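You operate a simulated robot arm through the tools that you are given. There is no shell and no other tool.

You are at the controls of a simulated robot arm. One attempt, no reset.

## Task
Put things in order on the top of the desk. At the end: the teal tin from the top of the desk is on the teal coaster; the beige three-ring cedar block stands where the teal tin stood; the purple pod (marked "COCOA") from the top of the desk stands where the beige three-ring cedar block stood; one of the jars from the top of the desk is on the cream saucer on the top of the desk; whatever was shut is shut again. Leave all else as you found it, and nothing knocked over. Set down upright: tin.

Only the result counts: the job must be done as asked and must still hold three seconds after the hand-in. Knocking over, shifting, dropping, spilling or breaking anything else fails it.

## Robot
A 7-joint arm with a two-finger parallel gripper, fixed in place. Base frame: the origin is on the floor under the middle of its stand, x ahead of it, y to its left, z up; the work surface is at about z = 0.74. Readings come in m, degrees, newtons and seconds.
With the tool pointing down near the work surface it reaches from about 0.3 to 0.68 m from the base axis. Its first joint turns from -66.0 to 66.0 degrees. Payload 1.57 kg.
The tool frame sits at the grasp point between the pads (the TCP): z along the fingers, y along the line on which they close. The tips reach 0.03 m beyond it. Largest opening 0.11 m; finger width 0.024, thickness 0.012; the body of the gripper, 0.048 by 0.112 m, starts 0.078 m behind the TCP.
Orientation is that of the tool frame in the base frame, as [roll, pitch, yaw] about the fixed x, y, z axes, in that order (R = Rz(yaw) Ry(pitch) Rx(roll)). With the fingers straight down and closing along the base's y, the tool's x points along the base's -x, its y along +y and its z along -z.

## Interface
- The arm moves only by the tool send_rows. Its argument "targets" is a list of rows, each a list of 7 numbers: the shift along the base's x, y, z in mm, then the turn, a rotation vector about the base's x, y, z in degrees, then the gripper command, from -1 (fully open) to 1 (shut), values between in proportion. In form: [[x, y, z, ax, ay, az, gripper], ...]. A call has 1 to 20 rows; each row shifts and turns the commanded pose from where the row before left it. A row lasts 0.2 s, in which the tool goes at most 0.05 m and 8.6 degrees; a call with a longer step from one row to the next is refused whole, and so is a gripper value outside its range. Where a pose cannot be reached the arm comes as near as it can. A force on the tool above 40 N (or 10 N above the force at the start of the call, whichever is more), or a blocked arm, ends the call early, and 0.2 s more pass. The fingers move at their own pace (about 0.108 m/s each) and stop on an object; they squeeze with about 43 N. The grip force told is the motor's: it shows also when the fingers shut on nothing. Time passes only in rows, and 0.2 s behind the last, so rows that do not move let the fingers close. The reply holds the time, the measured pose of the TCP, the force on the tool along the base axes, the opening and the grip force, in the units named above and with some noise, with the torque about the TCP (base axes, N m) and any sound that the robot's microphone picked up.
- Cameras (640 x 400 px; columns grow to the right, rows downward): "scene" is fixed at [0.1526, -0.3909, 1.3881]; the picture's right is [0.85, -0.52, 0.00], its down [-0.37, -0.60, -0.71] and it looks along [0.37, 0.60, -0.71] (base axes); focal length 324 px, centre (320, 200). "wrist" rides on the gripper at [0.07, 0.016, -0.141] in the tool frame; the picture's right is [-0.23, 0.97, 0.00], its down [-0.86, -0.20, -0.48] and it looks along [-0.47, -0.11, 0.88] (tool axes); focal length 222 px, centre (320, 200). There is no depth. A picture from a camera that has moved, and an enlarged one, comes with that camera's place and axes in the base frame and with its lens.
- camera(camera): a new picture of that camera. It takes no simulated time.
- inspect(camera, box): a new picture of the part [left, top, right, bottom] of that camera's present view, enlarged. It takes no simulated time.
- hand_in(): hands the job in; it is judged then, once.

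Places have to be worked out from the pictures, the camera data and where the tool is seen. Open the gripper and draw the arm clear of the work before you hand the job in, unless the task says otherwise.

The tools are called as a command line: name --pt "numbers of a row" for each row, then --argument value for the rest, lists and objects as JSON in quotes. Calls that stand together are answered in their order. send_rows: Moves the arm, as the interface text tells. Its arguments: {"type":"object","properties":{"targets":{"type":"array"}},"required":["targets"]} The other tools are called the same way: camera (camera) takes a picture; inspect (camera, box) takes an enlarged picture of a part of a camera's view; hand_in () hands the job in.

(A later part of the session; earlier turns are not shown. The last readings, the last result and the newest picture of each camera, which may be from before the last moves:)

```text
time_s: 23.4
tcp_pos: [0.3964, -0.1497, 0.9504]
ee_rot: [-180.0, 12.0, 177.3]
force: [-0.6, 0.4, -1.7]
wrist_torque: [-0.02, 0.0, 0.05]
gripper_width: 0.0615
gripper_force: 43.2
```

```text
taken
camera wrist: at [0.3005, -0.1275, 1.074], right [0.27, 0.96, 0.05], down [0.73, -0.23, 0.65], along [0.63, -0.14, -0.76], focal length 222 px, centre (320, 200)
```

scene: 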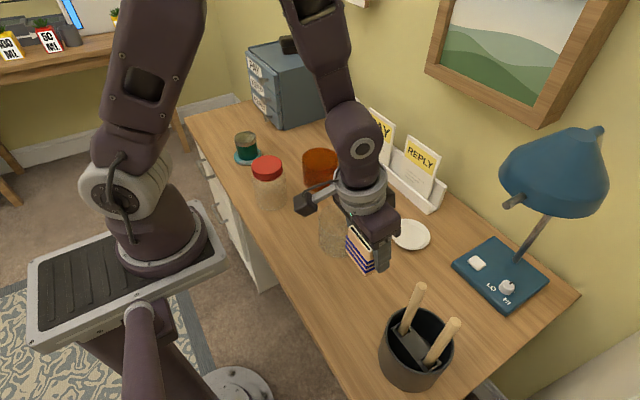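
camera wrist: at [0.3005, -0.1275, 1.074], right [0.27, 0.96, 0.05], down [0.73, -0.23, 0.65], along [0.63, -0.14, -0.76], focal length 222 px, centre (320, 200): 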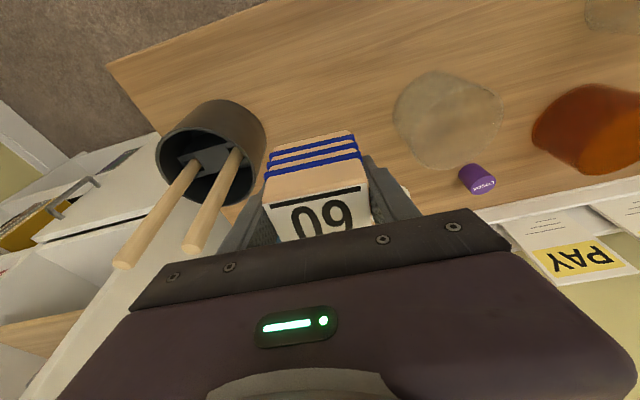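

The block is held firmly and upright. I'll carry it high over the jars toward the tin's old place, turning the hand back to the radial direction.

send_rows --pt "10 44 0 0 0 0 1" --pt "10 44 0 0 0 4.9 1" --pt "10 44 0 0 0 4.9 1" --pt "10 44 0 0 0 4.9 1" --pt "10 44 0 0 0 4.9 1" --pt "10 44 0 0 0 4.9 1" --pt "10 44 0 0 0 4.9 1" --pt "10 44 0 0 0 4.9 1" --pt "10 44 0 0 0 4.9 1" --pt "10 44 0 0 0 0 1" --pt "10 44 0 0 0 0 1" --pt "10 44 0 0 0 0 1" --pt "0 0 0 0 0 0 1"

camera --camera "wrist"

camera --camera "scene"

```text
time_s: 26.2
tcp_pos: [0.5145, 0.3788, 0.9511]
ee_rot: [179.9, 12.0, -143.4]
force: [0.4, 0.3, 0.0]
wrist_torque: [-0.03, -0.02, -0.03]
gripper_width: 0.0612
gripper_force: 43.1
```

```text
taken
camera wrist: at [0.4269, 0.3357, 1.074], right [-0.4, 0.92, 0.05], down [0.71, 0.28, 0.65], along [0.58, 0.29, -0.76], focal length 222 px, centre (320, 200)
```

wrist: 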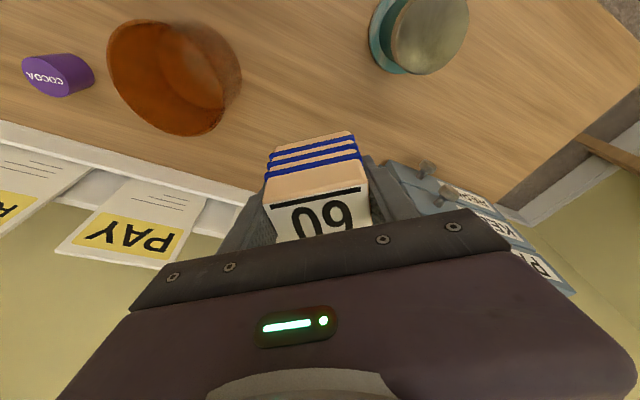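

```text
taken
```

scene: 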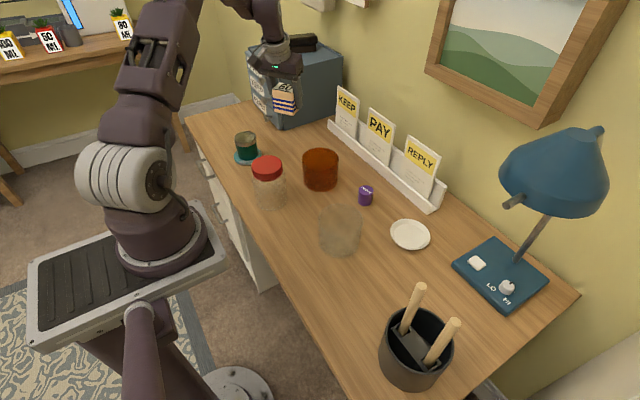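

Now lowering to z≈0.86 while moving out to the tin's old spot.

send_rows --pt "0 0 -30 0 0 0 1" --pt "14 11 -25 0 0 0 1" --pt "14 11 -25 0 0 0 1" --pt "14 12 -10 0 0 0 1" --pt "0 0 0 0 0 0 1"

inspect --camera "scene" --box '[260, 80, 340, 160]'

camera --camera "wrist"

```text
time_s: 27.4
tcp_pos: [0.56, 0.4129, 0.8593]
ee_rot: [-180.0, 12.0, -143.6]
force: [0.3, -0.7, -1.0]
wrist_torque: [-0.01, 0.0, -0.01]
gripper_width: 0.0611
gripper_force: 42.9
```

```text
5.00 times, centred on (300, 120) of scene
camera zoom: at [0.1526, -0.3909, 1.3881], right [0.85, -0.52, 0.0], down [-0.37, -0.6, -0.71], along [0.37, 0.6, -0.71], focal length 1621 px, centre (420, 600)
```

zoom: 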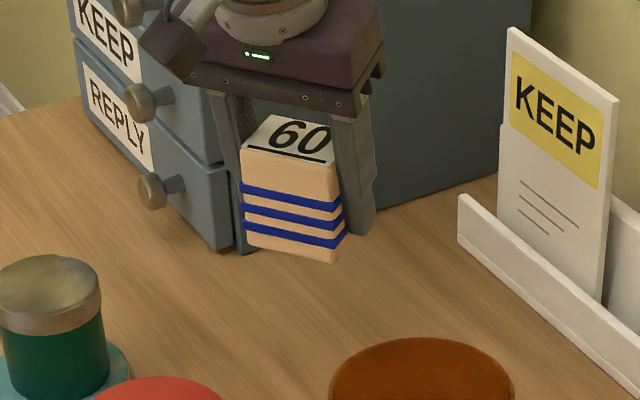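

```text
taken
camera wrist: at [0.4721, 0.3686, 0.9842], right [-0.4, 0.92, 0.05], down [0.71, 0.28, 0.65], along [0.58, 0.29, -0.76], focal length 222 px, centre (320, 200)
```

wrist: 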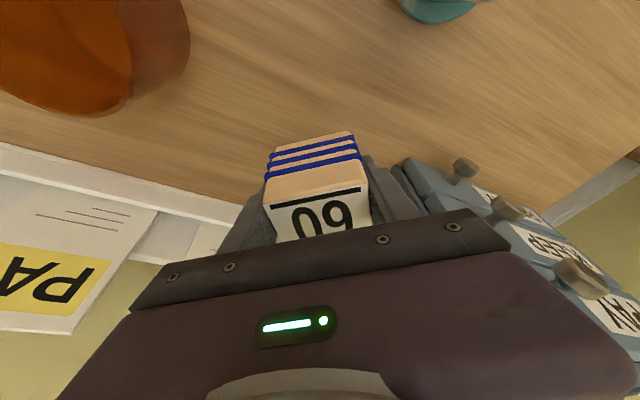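

The block hangs upright over the tin's old spot, and my readings put it about 2 mm off. I'll correct that and lower to just above the desk.

send_rows --pt "-2 1 -25 0 0 0 1" --pt "0 0 -25 0 0 0 1" --pt "0 0 -23 0 0 0 1" --pt "0 0 0 0 0 0 1"

inspect --camera "scene" --box '[260, 100, 340, 180]'

```text
time_s: 28.4
tcp_pos: [0.5565, 0.4136, 0.7863]
ee_rot: [-180.0, 12.0, -143.6]
force: [0.4, -0.4, -1.1]
wrist_torque: [-0.01, -0.03, 0.02]
gripper_width: 0.0614
gripper_force: 43.3
```

```text
5.00 times, centred on (300, 140) of scene
camera zoom: at [0.1526, -0.3909, 1.3881], right [0.85, -0.52, 0.0], down [-0.37, -0.6, -0.71], along [0.37, 0.6, -0.71], focal length 1621 px, centre (420, 500)
```

zoom: 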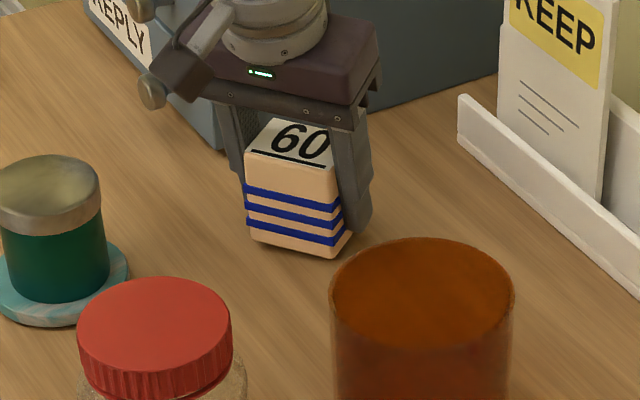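

The block is a few mm above the desk and matches the tin's old base within about 2–3 mm. Lowering in small steps until I feel contact.

send_rows --pt "1 -1 -2 0 0 0 1" --pt "0 0 -2 0 0 0 1" --pt "0 0 -2 0 0 0 1" --pt "0 0 0 0 0 0 1"

```text
time_s: 29.4
tcp_pos: [0.5575, 0.4129, 0.7818]
ee_rot: [180.0, 12.0, -143.6]
force: [-0.4, -0.3, -1.5]
wrist_torque: [0.01, 0.01, 0.01]
gripper_width: 0.0612
gripper_force: 43.4
```

Still no contact force. Down another millimetre or two.

send_rows --pt "0 0 -1.5 0 0 0 1" --pt "0 0 -1 0 0 0 1" --pt "0 0 0 0 0 0 1"

```text
time_s: 30.2
tcp_pos: [0.559, 0.4136, 0.7811]
ee_rot: [-180.0, 12.2, -143.5]
force: [-4.1, -3.3, 16.0]
wrist_torque: [-0.25, 0.3, 0.03]
gripper_width: 0.0612
gripper_force: 43.3
```

Contact at 16 N, so the block is down. Releasing gradually.

send_rows --pt "0 0 0.8 0 0 0 1" --pt "0 0 0 0 0 0 -0.2" --pt "0 0 0 0 0 0 -0.5" --pt "0 0 0 0 0 0 -0.9" --pt "0 0 0 0 0 0 -0.9"

inspect --camera "scene" --box '[260, 100, 340, 180]'

camera --camera "wrist"

```text
time_s: 31.4
tcp_pos: [0.5577, 0.4133, 0.7793]
ee_rot: [179.9, 11.9, -143.6]
force: [-0.6, -0.1, 0.1]
wrist_torque: [0.01, 0.01, -0.01]
gripper_width: 0.1045
gripper_force: 0.1
```

```text
5.00 times, centred on (300, 140) of scene
camera zoom: at [0.1526, -0.3909, 1.3881], right [0.85, -0.52, 0.0], down [-0.37, -0.6, -0.71], along [0.37, 0.6, -0.71], focal length 1621 px, centre (420, 500)
```

zoom: 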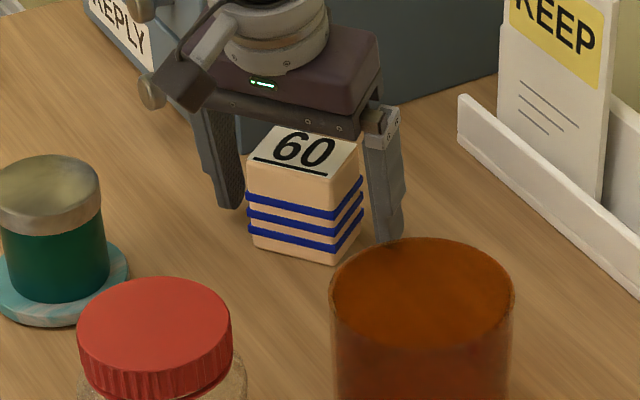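

```text
taken
camera wrist: at [0.4698, 0.3697, 0.9039], right [-0.4, 0.92, 0.05], down [0.71, 0.28, 0.65], along [0.58, 0.29, -0.76], focal length 222 px, centre (320, 200)
```

wrist: 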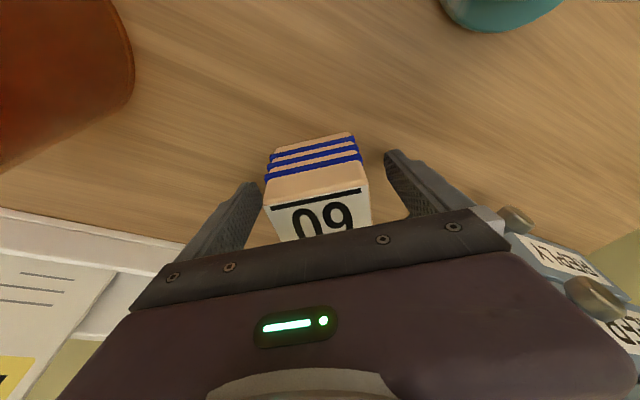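

The block stands squarely where the tin stood. I'll withdraw upward, straighten the hand to vertical, and move over to the COCOA pod at about (0.595, 0.090).

send_rows --pt "0 0 30 0 0 0 -0.9" --pt "0 0 45 0 0 0 -0.9" --pt "-18 -14 40 0 0 0 -0.9" --pt "-18 -14 40 0 0 0 -0.9" --pt "0 0 0 -3.57 4.82 0 -0.9" --pt "0 0 0 -3.57 4.82 0 -0.9" --pt "10 -42 -3 0 0 -5.2 -0.9" --pt "10 -42 -3 0 0 -5.2 -0.9" --pt "10 -42 -3 0 0 -5.2 -0.9" --pt "10 -42 -3 0 0 -5.2 -0.9" --pt "10 -42 -3 0 0 -5.2 -0.9" --pt "10 -42 -3 0 0 -5.2 -0.9" --pt "10 -42 -3 0 0 -5.2 -0.9" --pt "0 0 0 0 0 0 -0.9"

camera --camera "wrist"

camera --camera "scene"

```text
time_s: 34.4
tcp_pos: [0.5912, 0.091, 0.9152]
ee_rot: [180.0, 0.1, -180.0]
force: [-0.6, -0.3, -0.5]
wrist_torque: [0.01, -0.01, 0.0]
gripper_width: 0.1046
gripper_force: 0.1
```

```text
taken
camera wrist: at [0.5222, 0.1085, 1.0568], right [0.23, 0.97, 0.0], down [0.85, -0.2, 0.48], along [0.47, -0.11, -0.88], focal length 222 px, centre (320, 200)
```

wrist: 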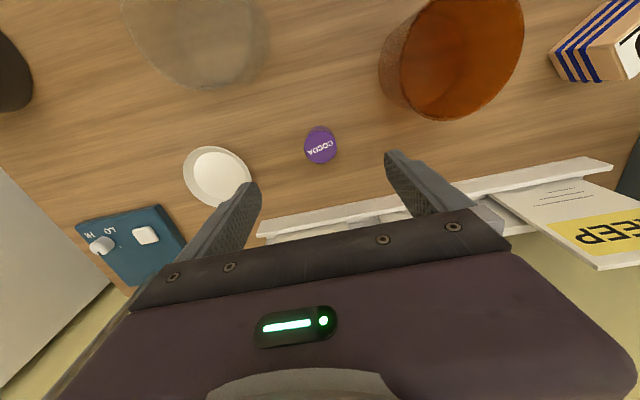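

```text
taken
```

scene: 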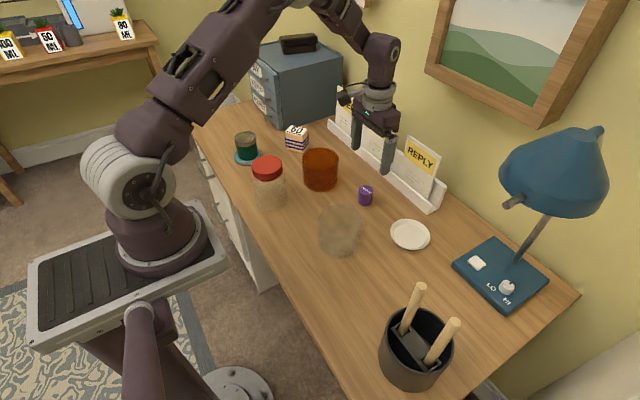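

I'll zoom in on the pod from the wrist camera to pin down its centre.

inspect --camera "wrist" --box '[280, 110, 360, 180]'

inspect --camera "scene" --box '[335, 165, 405, 225]'

```text
5.71 times, centred on (320, 145) of wrist
camera zoom: at [0.5222, 0.1085, 1.0568], right [0.23, 0.97, 0.0], down [0.85, -0.2, 0.48], along [0.47, -0.11, -0.88], focal length 1269 px, centre (320, 514)
```

zoom: 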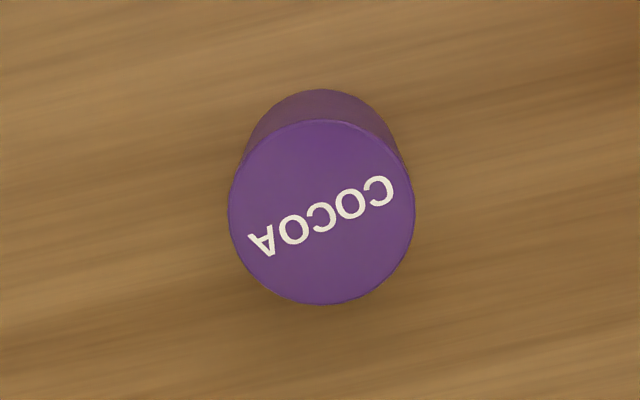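

```text
6.67 times, centred on (370, 195) of scene
camera zoom: at [0.1526, -0.3909, 1.3881], right [0.85, -0.52, 0.0], down [-0.37, -0.6, -0.71], along [0.37, 0.6, -0.71], focal length 2161 px, centre (-13, 233)
```

zoom: 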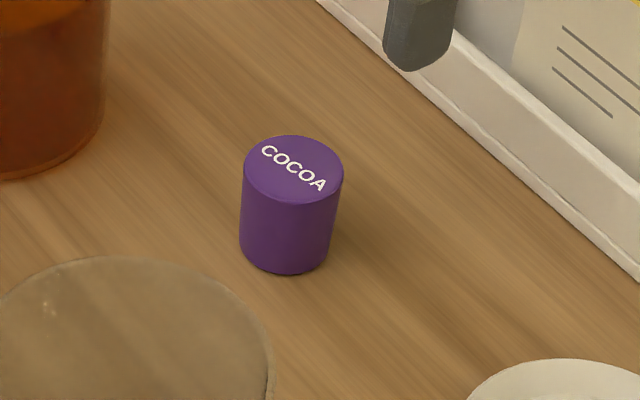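

The pod centre is about (0.595, 0.0905) and the hand is nearly on it. I'll correct by (+4, -1) mm and descend to z≈0.776 around it.

send_rows --pt "4 -1 -35 0 0 0 -0.7" --pt "0 0 -35 0 0 0 -0.7" --pt "0 0 -35 0 0 0 -0.7" --pt "0 0 -34 0 0 0 -0.7" --pt "0 0 0 0 0 0 -0.7"

camera --camera "wrist"

inspect --camera "scene" --box '[310, 120, 430, 240]'

```text
time_s: 35.6
tcp_pos: [0.5952, 0.0895, 0.7751]
ee_rot: [180.0, 0.0, 180.0]
force: [0.2, 0.0, -0.7]
wrist_torque: [0.02, -0.01, 0.02]
gripper_width: 0.0936
gripper_force: 0.0
```

```text
taken
camera wrist: at [0.5259, 0.1084, 0.9166], right [0.23, 0.97, 0.0], down [0.86, -0.2, 0.48], along [0.47, -0.11, -0.88], focal length 222 px, centre (320, 200)
```

wrist: 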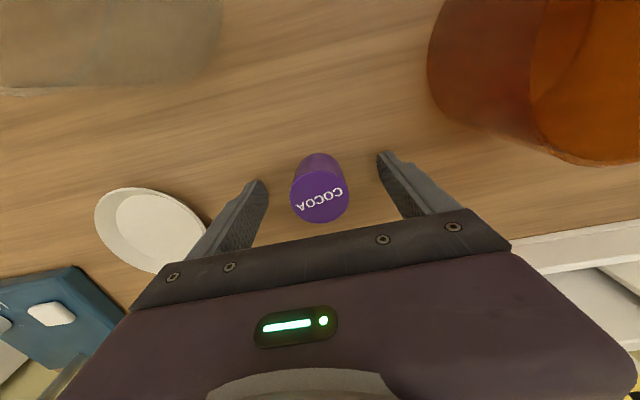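

```text
3.33 times, centred on (370, 180) of scene
camera zoom: at [0.1526, -0.3909, 1.3881], right [0.85, -0.52, 0.0], down [-0.37, -0.6, -0.71], along [0.37, 0.6, -0.71], focal length 1080 px, centre (153, 267)
```

zoom: 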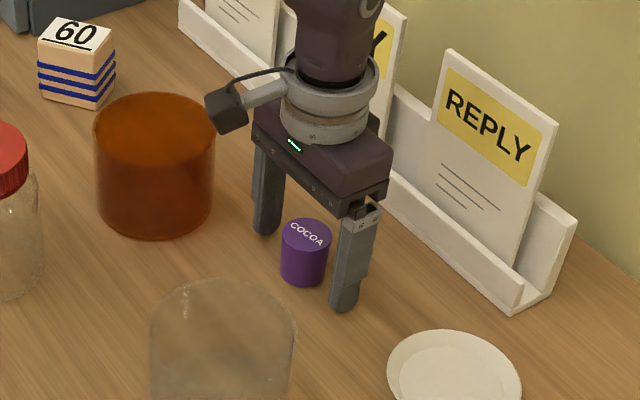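

The pod is centred between the fingers. Closing, then a small lift.

send_rows --pt "0 0 0 0 0 0 0" --pt "0 0 0 0 0 0 0.5" --pt "0 0 0 0 0 0 1" --pt "0 0 0 0 0 0 1"

camera --camera "wrist"

```text
time_s: 36.6
tcp_pos: [0.5959, 0.0907, 0.775]
ee_rot: [179.9, 0.1, 180.0]
force: [-0.1, 0.3, -0.3]
wrist_torque: [0.0, 0.0, 0.01]
gripper_width: 0.0379
gripper_force: 43.4
```

```text
taken
camera wrist: at [0.5259, 0.1083, 0.917], right [0.23, 0.97, 0.0], down [0.86, -0.2, 0.48], along [0.47, -0.11, -0.88], focal length 222 px, centre (320, 200)
```

wrist: 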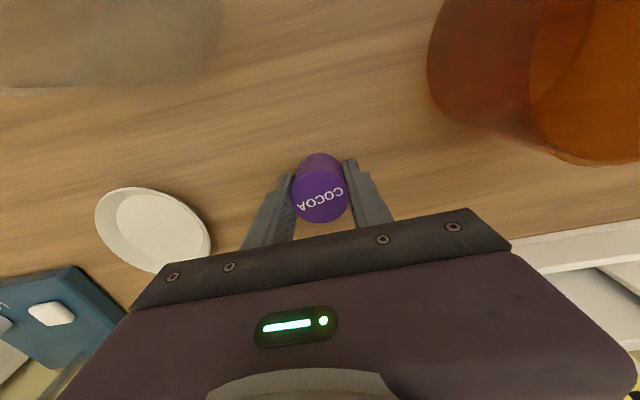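

Gripped at 38 mm. I'll lift it, carry it over to the block's old place at (0.396, -0.149), and stop above it to check.

send_rows --pt "0 0 15 0 0 0 1" --pt "0 0 45 0 0 0 1" --pt "0 0 45 0 0 0 1" --pt "0 0 45 0 0 0 1" --pt "-28.5 -34.2 0 0 0 0 1" --pt "-28.5 -34.2 0 0 0 0 1" --pt "-28.5 -34.2 0 0 0 0 1" --pt "-28.5 -34.2 0 0 0 0 1" --pt "-28.5 -34.2 0 0 0 0 1" --pt "-28.5 -34.2 0 0 0 0 1" --pt "-28.5 -34.3 0 0 0 0 1" --pt "0 0 0 0 0 0 1"

camera --camera "wrist"

camera --camera "scene"

```text
time_s: 39.2
tcp_pos: [0.3972, -0.1514, 0.9228]
ee_rot: [-180.0, 0.0, -179.9]
force: [0.4, 0.6, -0.4]
wrist_torque: [-0.03, 0.02, 0.02]
gripper_width: 0.038
gripper_force: 43.1
```

```text
taken
camera wrist: at [0.327, -0.1338, 1.0648], right [0.23, 0.97, 0.0], down [0.86, -0.2, 0.48], along [0.47, -0.11, -0.88], focal length 222 px, centre (320, 200)
```

wrist: 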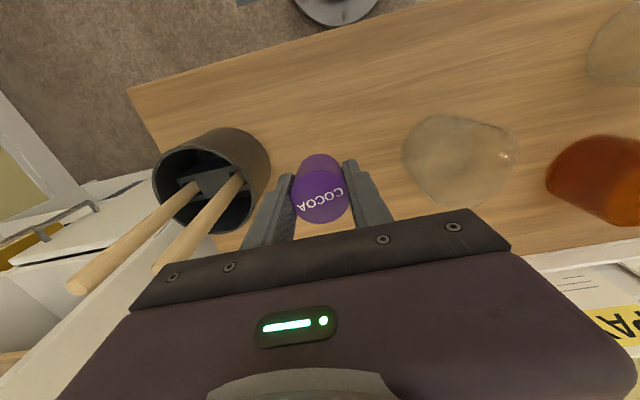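

```text
taken
```

scene: 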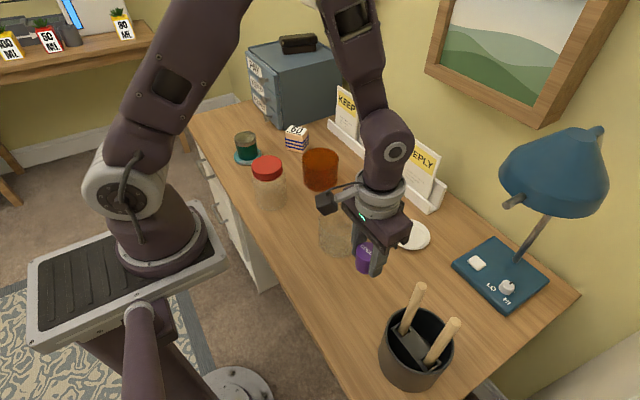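

Position is within 1–2 mm of the block's old spot. Lowering to just above the desk.

send_rows --pt "-1 1 -40 0 0 0 1" --pt "0 0 -40 0 0 0 1" --pt "0 0 -40 0 0 0 1" --pt "0 0 -22 0 0 0 1" --pt "0 0 0 0 0 0 1"

inspect --camera "scene" --box '[320, 220, 440, 340]'

```text
time_s: 40.4
tcp_pos: [0.3966, -0.1488, 0.7825]
ee_rot: [180.0, 0.1, -179.9]
force: [0.4, 0.2, 0.0]
wrist_torque: [0.05, 0.01, -0.02]
gripper_width: 0.0384
gripper_force: 42.8
```

```text
3.33 times, centred on (380, 280) of scene
camera zoom: at [0.1526, -0.3909, 1.3881], right [0.85, -0.52, 0.0], down [-0.37, -0.6, -0.71], along [0.37, 0.6, -0.71], focal length 1080 px, centre (120, -67)
```

zoom: 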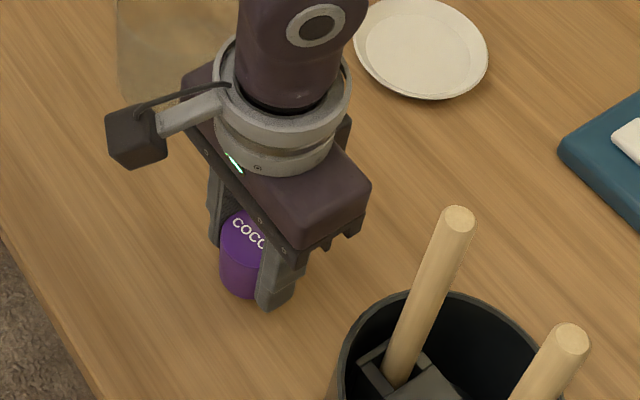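

About 6–7 mm remain. Lowering in small steps.

send_rows --pt "0 0 -3 0 0 0 1" --pt "0 0 -2 0 0 0 1" --pt "0 0 -1.5 0 0 0 1" --pt "0 0 0 0 0 0 1"

```text
time_s: 41.4
tcp_pos: [0.3962, -0.1488, 0.7766]
ee_rot: [180.0, 0.0, -180.0]
force: [-0.6, 0.1, 0.5]
wrist_torque: [-0.01, -0.02, 0.03]
gripper_width: 0.038
gripper_force: 43.4
```

No clear contact yet. Going down another 1–2 mm.

send_rows --pt "0 0 -1 0 0 0 1" --pt "0 0 -1 0 0 0 1" --pt "0 0 0 0 0 0 1"

```text
time_s: 42.2
tcp_pos: [0.396, -0.1497, 0.7749]
ee_rot: [-179.9, 0.1, -180.0]
force: [-1.7, 0.7, 29.3]
wrist_torque: [0.11, 0.04, 0.01]
gripper_width: 0.0378
gripper_force: 43.2
```

Firm contact at 29 N. I'll relieve it by 1 mm, then open.

send_rows --pt "0 0 1 0 0 0 1" --pt "0 0 0 0 0 0 0.2" --pt "0 0 0 0 0 0 -0.1" --pt "0 0 0 0 0 0 -0.5" --pt "0 0 0 0 0 0 -0.5"

camera --camera "wrist"

inspect --camera "scene" --box '[320, 220, 440, 340]'

```text
time_s: 43.4
tcp_pos: [0.3948, -0.149, 0.7756]
ee_rot: [-180.0, -0.1, -180.0]
force: [0.0, 0.1, -0.1]
wrist_torque: [0.04, -0.03, -0.01]
gripper_width: 0.0825
gripper_force: 0.2
```

```text
taken
camera wrist: at [0.3262, -0.1309, 0.9169], right [0.23, 0.97, 0.0], down [0.86, -0.2, 0.48], along [0.47, -0.11, -0.88], focal length 222 px, centre (320, 200)
```

wrist: 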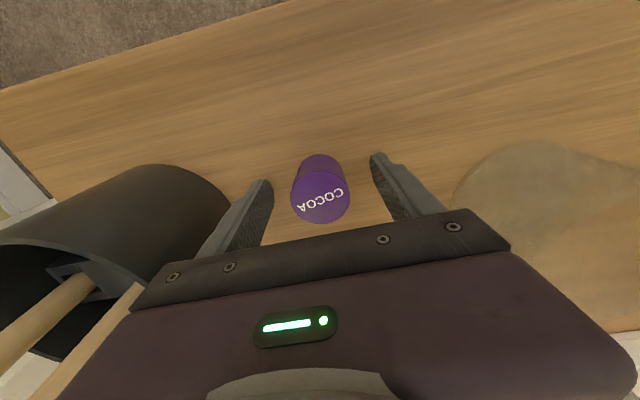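

```text
3.33 times, centred on (380, 280) of scene
camera zoom: at [0.1526, -0.3909, 1.3881], right [0.85, -0.52, 0.0], down [-0.37, -0.6, -0.71], along [0.37, 0.6, -0.71], focal length 1080 px, centre (120, -67)
```

zoom: 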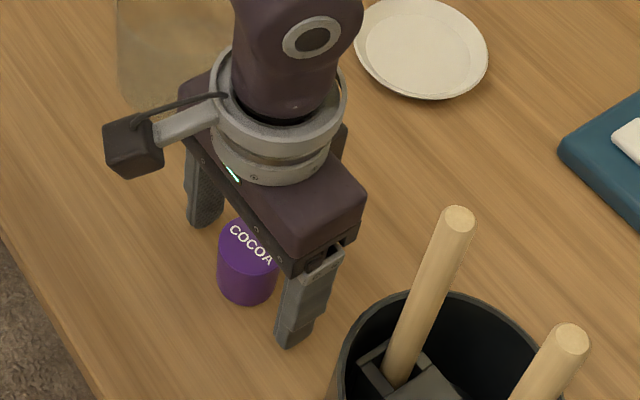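

The COCOA pod stands where the block was. Now for the jar: I'll rise clear and go look at the red-lidded jar at (0.375, 0.237), since the other two are nearly as wide as the gripper opens.

send_rows --pt "0 0 25 0 0 0 -0.5" --pt "0 0 45 0 0 0 -0.5" --pt "0 0 45 0 0 0 -0.5" --pt "0 0 45 0 0 0 -0.5" --pt "0 43 20 0 0 0 -0.5" --pt "0 43 15 0 0 0 -1" --pt "0 43 0 0 0 0 -1" --pt "0 43 0 0 0 0 -1" --pt "-5 43 0 0 0 0 -1" --pt "-5 43 0 0 0 0 -1" --pt "-5 43 0 0 0 0 -1" --pt "-5 43 0 0 0 0 -1" --pt "0 42 0 0 0 0 -1" --pt "0 0 0 0 0 0 -1"

camera --camera "wrist"

camera --camera "scene"

```text
time_s: 46.4
tcp_pos: [0.3755, 0.2362, 0.9705]
ee_rot: [-180.0, 0.0, 180.0]
force: [0.2, 0.7, 0.0]
wrist_torque: [0.02, 0.0, -0.01]
gripper_width: 0.11
gripper_force: 0.1
```

```text
taken
camera wrist: at [0.3061, 0.2529, 1.1113], right [0.23, 0.97, 0.0], down [0.86, -0.2, 0.48], along [0.47, -0.11, -0.88], focal length 222 px, centre (320, 200)
```

wrist: 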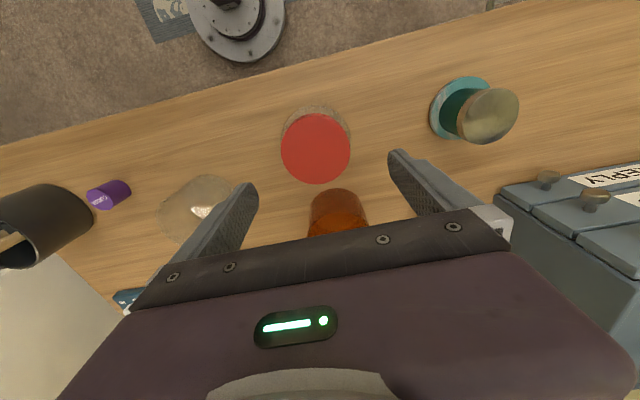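

```text
taken
```

scene: 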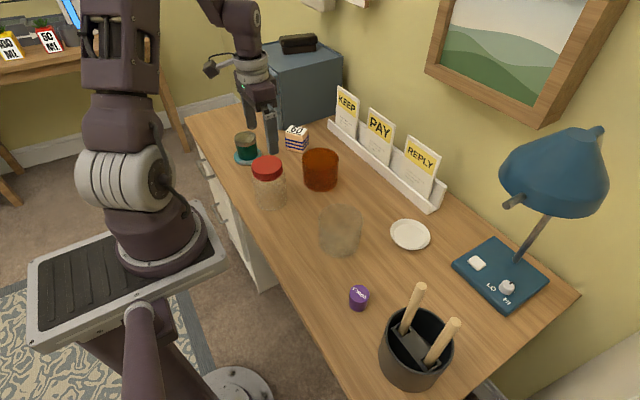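

I'll zoom in on the red-lid jar from both cameras to get its centre and body diameter.

inspect --camera "wrist" --box '[265, 90, 365, 200]'

inspect --camera "scene" --box '[235, 145, 305, 220]'

inspect --camera "scene" --box '[375, 205, 445, 260]'

inspect --camera "scene" --box '[440, 110, 640, 290]'

```text
3.64 times, centred on (315, 145) of wrist
camera zoom: at [0.3061, 0.2529, 1.1113], right [0.23, 0.97, 0.0], down [0.86, -0.2, 0.48], along [0.47, -0.11, -0.88], focal length 808 px, centre (338, 400)
```

zoom: 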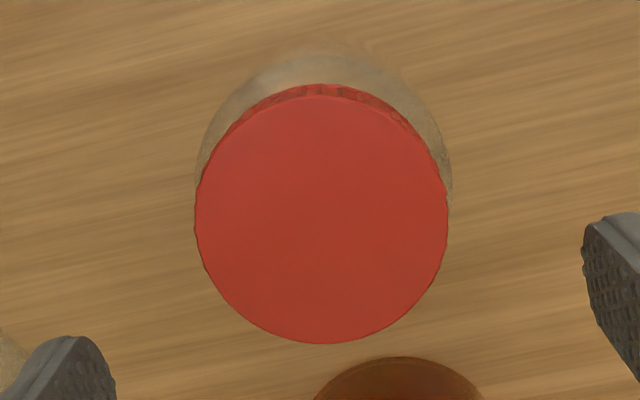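

```text
5.33 times, centred on (270, 182) of scene
camera zoom: at [0.1526, -0.3908, 1.3881], right [0.85, -0.52, 0.0], down [-0.37, -0.6, -0.71], along [0.37, 0.6, -0.71], focal length 1729 px, centre (587, 293)
```

zoom: 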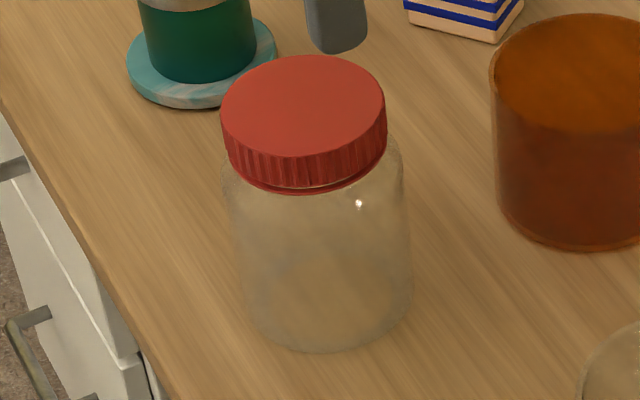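

```text
7.27 times, centred on (410, 232) of scene
camera zoom: at [0.1526, -0.3908, 1.3881], right [0.85, -0.52, 0.0], down [-0.37, -0.6, -0.71], along [0.37, 0.6, -0.71], focal length 2357 px, centre (-334, -36)
```

zoom: 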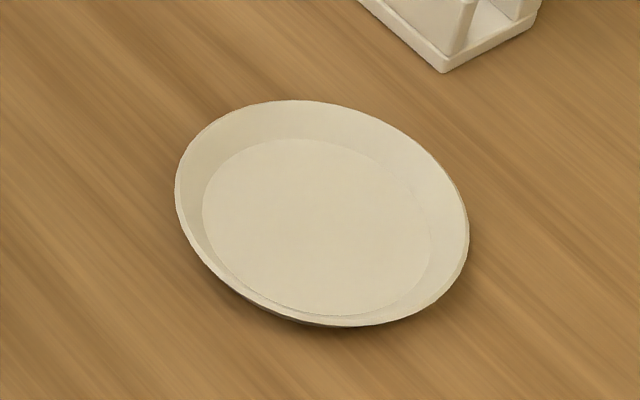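

```text
2.22 times, centred on (540, 200) of scene
camera zoom: at [0.1526, -0.3908, 1.3881], right [0.85, -0.52, 0.0], down [-0.37, -0.6, -0.71], along [0.37, 0.6, -0.71], focal length 720 px, centre (-169, 200)
```

zoom: 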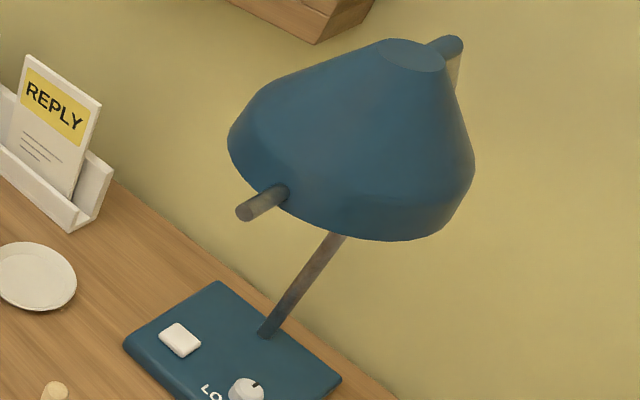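

The jar centre is about (0.374, 0.231). Its body is about 87 mm across, the lid 78 mm, and the top is at z≈0.868. I'll align (-2, -5 mm) and lower until the tips are just at lid height, then check.

send_rows --pt "-2 -5 0 0 0 0 -1" --pt "0 0 -35 0 0 0 -1" --pt "0 0 -30 0 0 0 -1" --pt "0 0 0 0 0 0 -1"

camera --camera "wrist"

inspect --camera "scene" --box '[215, 100, 325, 220]'

```text
time_s: 47.4
tcp_pos: [0.3735, 0.2304, 0.9057]
ee_rot: [-179.9, 0.0, -180.0]
force: [0.2, -0.1, -0.8]
wrist_torque: [0.01, 0.0, 0.0]
gripper_width: 0.1101
gripper_force: 0.0
```

```text
taken
camera wrist: at [0.3039, 0.2489, 1.0478], right [0.23, 0.97, 0.0], down [0.86, -0.2, 0.48], along [0.47, -0.11, -0.88], focal length 222 px, centre (320, 200)
```

wrist: 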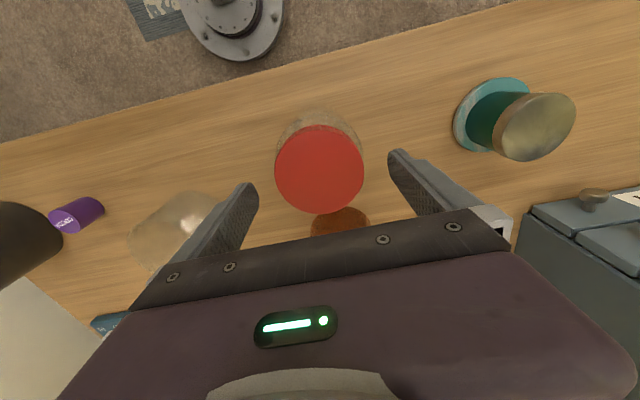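

```text
3.33 times, centred on (270, 160) of scene
camera zoom: at [0.1526, -0.3909, 1.3881], right [0.85, -0.52, 0.0], down [-0.37, -0.6, -0.71], along [0.37, 0.6, -0.71], focal length 1080 px, centre (487, 333)
```

zoom: 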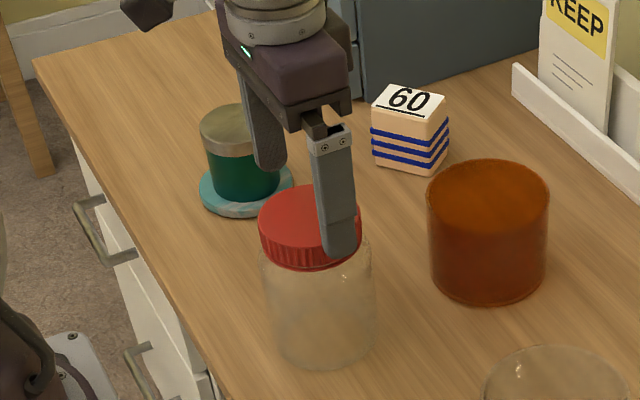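

The lid is centred between the fingers. I'll descend around the body to z≈0.801, keeping the palm about 1 cm above the lid.

send_rows --pt "-2 0 -30 0 0 0 -1" --pt "0 0 -30 0 0 0 -1" --pt "0 0 -25 0 0 0 -1" --pt "0 0 -19 0 0 0 -1" --pt "0 0 0 0 0 0 -1"

camera --camera "wrist"

inspect --camera "scene" --box '[215, 100, 325, 220]'

```text
time_s: 48.6
tcp_pos: [0.3709, 0.2318, 0.8028]
ee_rot: [-180.0, 0.0, -179.9]
force: [-0.3, 0.6, 0.1]
wrist_torque: [-0.01, 0.0, 0.01]
gripper_width: 0.1101
gripper_force: 0.0
```

```text
taken
camera wrist: at [0.3008, 0.2494, 0.9444], right [0.23, 0.97, 0.0], down [0.86, -0.2, 0.48], along [0.47, -0.11, -0.88], focal length 222 px, centre (320, 200)
```

wrist: 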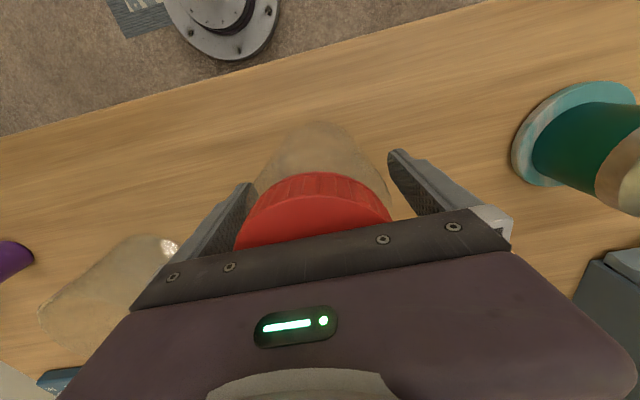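

```text
3.33 times, centred on (270, 160) of scene
camera zoom: at [0.1526, -0.3909, 1.3881], right [0.85, -0.52, 0.0], down [-0.37, -0.6, -0.71], along [0.37, 0.6, -0.71], focal length 1080 px, centre (487, 333)
```

zoom: 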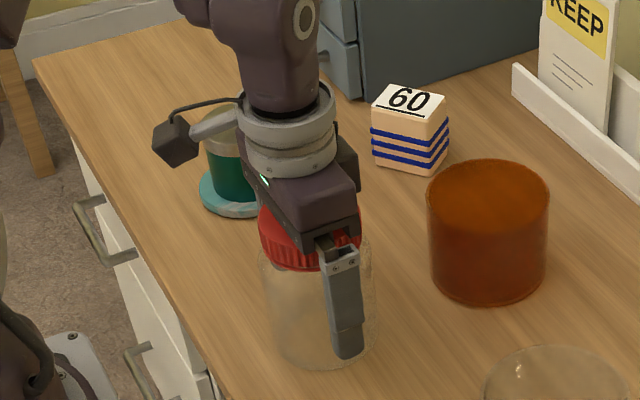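

No contact forces; the fingers flank the body. Closing on the glass body.

send_rows --pt "0 0 0 0 0 0 -0.7" --pt "0 0 0 0 0 0 0" --pt "0 0 0 0 0 0 1" --pt "0 0 0 0 0 0 1"

camera --camera "wrist"

inspect --camera "scene" --box '[215, 100, 325, 220]'

```text
time_s: 49.6
tcp_pos: [0.3716, 0.2324, 0.8027]
ee_rot: [-180.0, 0.0, -179.9]
force: [-0.6, 0.3, 0.2]
wrist_torque: [-0.01, -0.02, 0.03]
gripper_width: 0.0874
gripper_force: 43.5
```

```text
taken
camera wrist: at [0.3008, 0.2494, 0.9447], right [0.23, 0.97, 0.0], down [0.86, -0.2, 0.48], along [0.47, -0.11, -0.88], focal length 222 px, centre (320, 200)
```

wrist: 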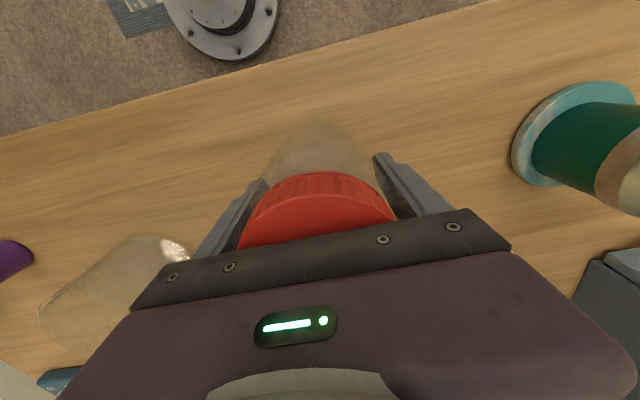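

```text
3.33 times, centred on (270, 160) of scene
camera zoom: at [0.1526, -0.3909, 1.3881], right [0.85, -0.52, 0.0], down [-0.37, -0.6, -0.71], along [0.37, 0.6, -0.71], focal length 1080 px, centre (487, 333)
```

zoom: 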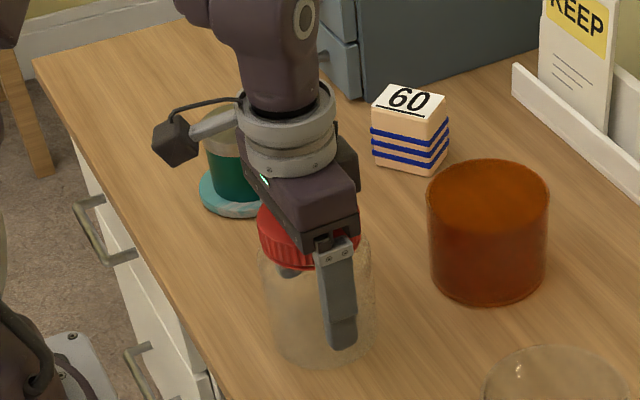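

Gripped at 87 mm. Lifting slowly and checking that jar and lid come up together.

send_rows --pt "0 0 8 0 0 0 1" --pt "0 0 15 0 0 0 1" --pt "0 0 20 0 0 0 1" --pt "0 0 0 0 0 0 1"

inspect --camera "scene" --box '[215, 100, 325, 220]'

camera --camera "wrist"

```text
time_s: 50.6
tcp_pos: [0.3705, 0.2313, 0.8451]
ee_rot: [180.0, 0.0, -179.9]
force: [0.7, 0.1, -2.3]
wrist_torque: [-0.01, 0.01, 0.01]
gripper_width: 0.0872
gripper_force: 42.6
```

```text
3.33 times, centred on (270, 160) of scene
camera zoom: at [0.1526, -0.3909, 1.3881], right [0.85, -0.52, 0.0], down [-0.37, -0.6, -0.71], along [0.37, 0.6, -0.71], focal length 1080 px, centre (487, 333)
```

zoom: 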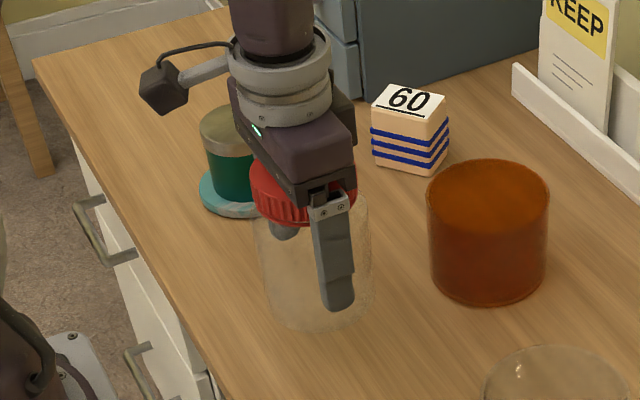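

```text
taken
camera wrist: at [0.3015, 0.2486, 0.9871], right [0.23, 0.97, 0.0], down [0.86, -0.2, 0.48], along [0.47, -0.11, -0.88], focal length 222 px, centre (320, 200)
```

wrist: 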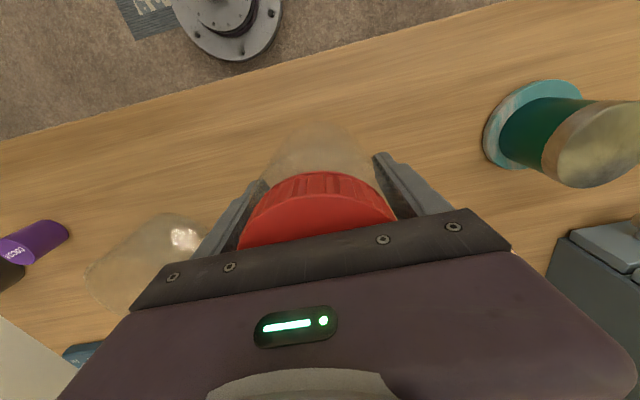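

Jar and lid come up together, and it's light. I'll raise it so the bottom clears the other jars and carry it to above the saucer at about (0.615, -0.070).

send_rows --pt "0 0 45 0 0 0 1" --pt "0 0 45 0 0 0 1" --pt "20 -25 5 0 0 0 1" --pt "27 -33 0 0 0 0 1" --pt "27 -33 0 0 0 0 1" --pt "27 -33 0 0 0 0 1" --pt "27 -33 0 0 0 0 1" --pt "27 -33 0 0 0 0 1" --pt "27 -33 0 0 0 0 1" --pt "27 -33 0 0 0 0 1" --pt "20 -25 0 0 0 0 1" --pt "14 -20 0 0 0 0 1" --pt "0 0 0 0 0 0 1"

camera --camera "wrist"

camera --camera "scene"

```text
time_s: 53.4
tcp_pos: [0.6135, -0.07, 0.9407]
ee_rot: [180.0, 0.1, 180.0]
force: [0.0, -0.5, -1.1]
wrist_torque: [-0.01, 0.01, 0.03]
gripper_width: 0.0871
gripper_force: 43.3
```

```text
taken
camera wrist: at [0.5445, -0.0519, 1.082], right [0.23, 0.97, 0.0], down [0.86, -0.2, 0.48], along [0.47, -0.11, -0.88], focal length 222 px, centre (320, 200)
```

wrist: 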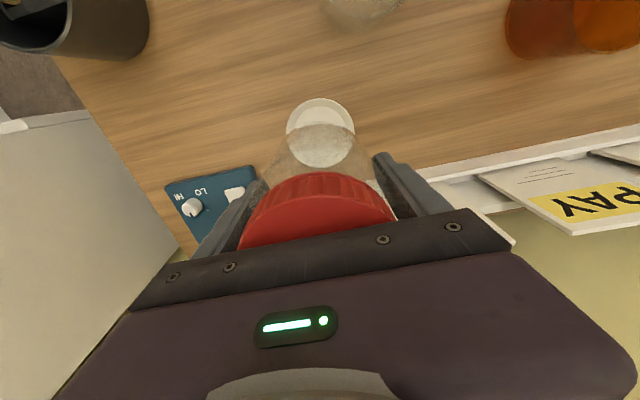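

```text
taken
```

scene: 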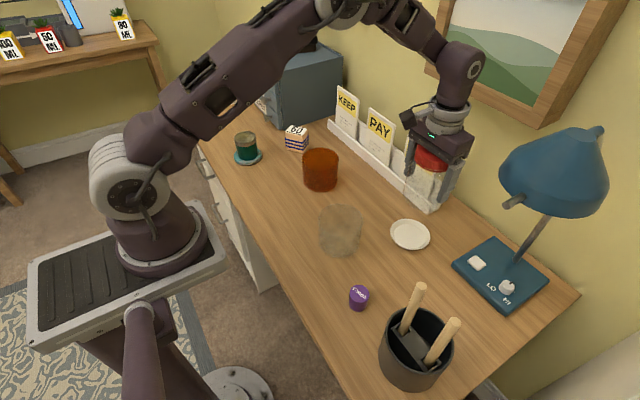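

The saucer shows through the glass, roughly under the jar. Zooming for exact alignment.

inspect --camera "wrist" --box '[260, 80, 390, 200]'

inspect --camera "scene" --box '[370, 80, 530, 260]'

```text
3.33 times, centred on (325, 140) of wrist
camera zoom: at [0.5445, -0.0519, 1.082], right [0.23, 0.97, 0.0], down [0.86, -0.2, 0.48], along [0.47, -0.11, -0.88], focal length 740 px, centre (303, 400)
```

zoom: 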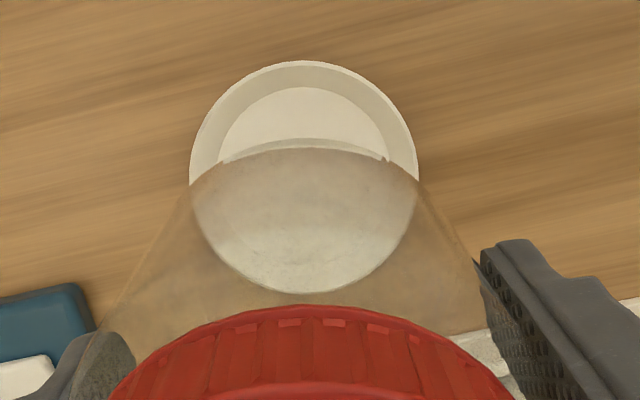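

```text
2.22 times, centred on (450, 170) of scene
camera zoom: at [0.1526, -0.3909, 1.3881], right [0.85, -0.52, 0.0], down [-0.37, -0.6, -0.71], along [0.37, 0.6, -0.71], focal length 720 px, centre (31, 267)
```

zoom: 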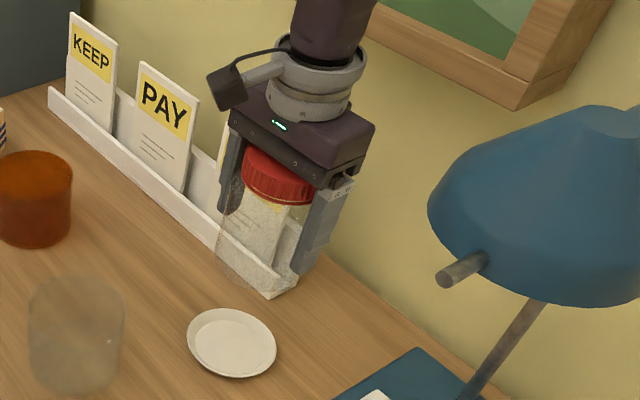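

The jar is aligned over the saucer within about 1 mm, and the lamp and rack are clear. Lowering to about 15 mm above the saucer.

send_rows --pt "0 0 -40 0 0 0 1" --pt "0 0 -40 0 0 0 1" --pt "0 0 -35 0 0 0 1" --pt "0 0 0 0 0 0 1"

camera --camera "wrist"

inspect --camera "scene" --box '[350, 150, 470, 270]'

```text
time_s: 54.4
tcp_pos: [0.6143, -0.07, 0.8239]
ee_rot: [-180.0, -0.1, -180.0]
force: [-0.1, -0.6, -1.9]
wrist_torque: [0.01, -0.02, -0.01]
gripper_width: 0.0869
gripper_force: 42.8
```

```text
taken
camera wrist: at [0.5448, -0.0513, 0.966], right [0.23, 0.97, 0.0], down [0.86, -0.2, 0.48], along [0.47, -0.11, -0.88], focal length 222 px, centre (320, 200)
```

wrist: 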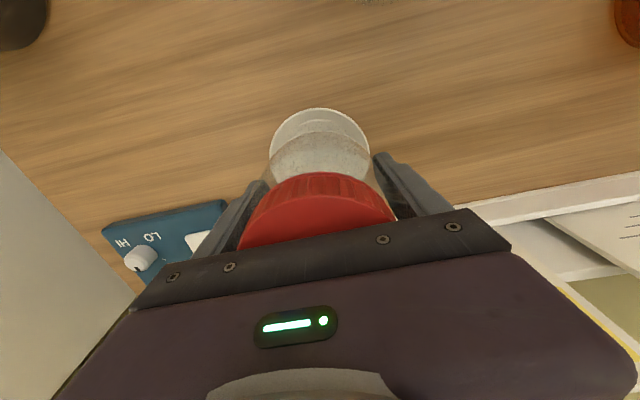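

```text
3.33 times, centred on (410, 210) of scene
camera zoom: at [0.1527, -0.3909, 1.3881], right [0.85, -0.52, 0.0], down [-0.37, -0.6, -0.71], along [0.37, 0.6, -0.71], focal length 1080 px, centre (20, 167)
```

zoom: 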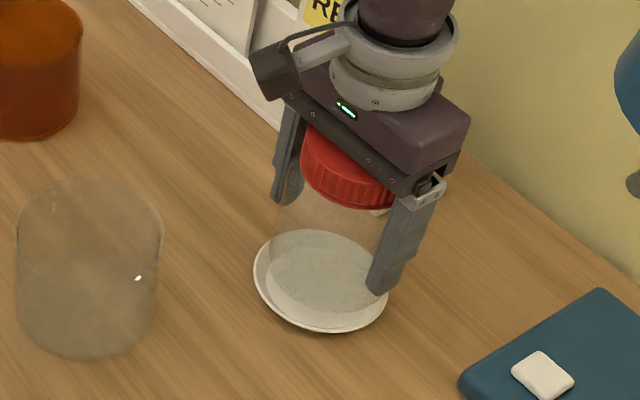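

Close to contact. Zooming to compare the jar base with the saucer before the last few millimetres.

inspect --camera "scene" --box '[380, 195, 450, 265]'

inspect --camera "wrist" --box '[250, 95, 390, 195]'

```text
5.71 times, centred on (415, 230) of scene
camera zoom: at [0.1527, -0.3909, 1.3881], right [0.85, -0.52, 0.0], down [-0.37, -0.6, -0.71], along [0.37, 0.6, -0.71], focal length 1852 px, centre (-223, 29)
```

zoom: 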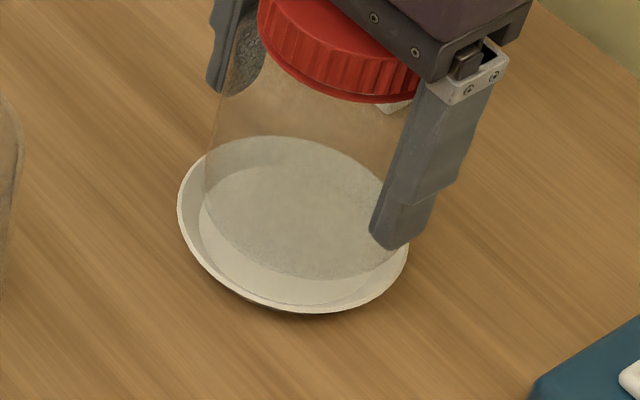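

```text
4.00 times, centred on (320, 145) of wrist
camera zoom: at [0.5448, -0.0513, 0.966], right [0.23, 0.97, 0.0], down [0.86, -0.2, 0.48], along [0.47, -0.11, -0.88], focal length 888 px, centre (320, 420)
```

zoom: 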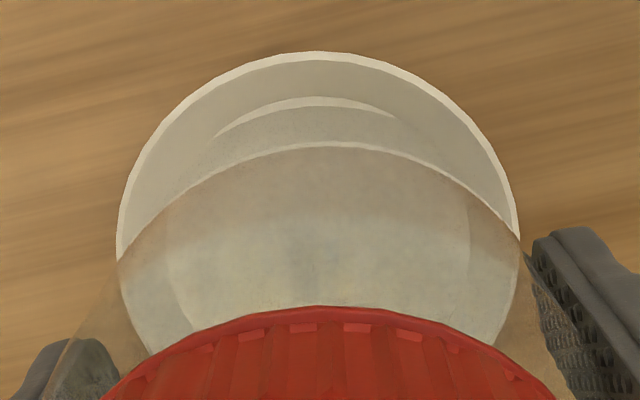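

I want to be sure the jar hangs straight before setting it down. I'll zoom in tighter on its base in the wrist view.

inspect --camera "wrist" --box '[260, 100, 330, 170]'

inspect --camera "wrist" --box '[310, 100, 380, 170]'

inspect --camera "scene" --box '[395, 170, 445, 260]'

```text
5.71 times, centred on (295, 135) of wrist
camera zoom: at [0.5448, -0.0513, 0.966], right [0.23, 0.97, 0.0], down [0.86, -0.2, 0.48], along [0.47, -0.11, -0.88], focal length 1269 px, centre (463, 571)
```

zoom: 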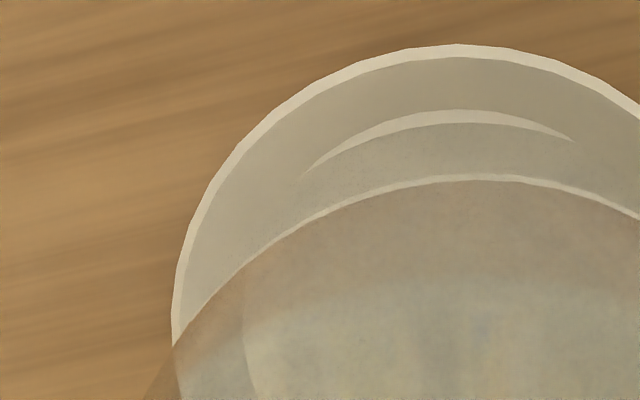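

```text
5.71 times, centred on (345, 135) of wrist
camera zoom: at [0.5448, -0.0513, 0.966], right [0.23, 0.97, 0.0], down [0.86, -0.2, 0.48], along [0.47, -0.11, -0.88], focal length 1269 px, centre (177, 571)
```

zoom: 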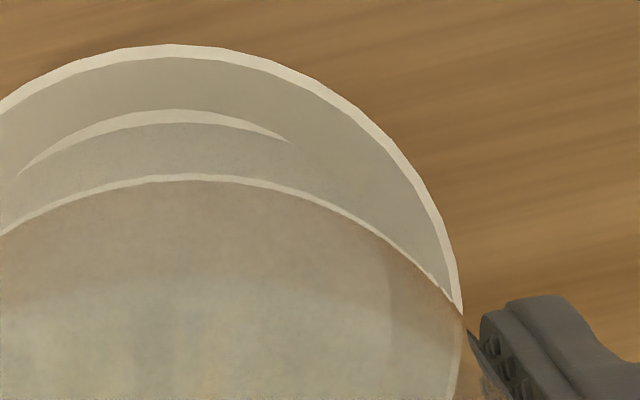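

```text
4.44 times, centred on (420, 215) of scene
camera zoom: at [0.1527, -0.3909, 1.3881], right [0.85, -0.52, 0.0], down [-0.37, -0.6, -0.71], along [0.37, 0.6, -0.71], focal length 1441 px, centre (-124, 133)
```

zoom: 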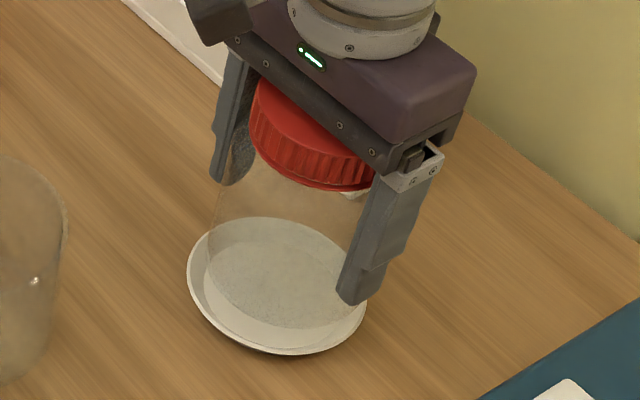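

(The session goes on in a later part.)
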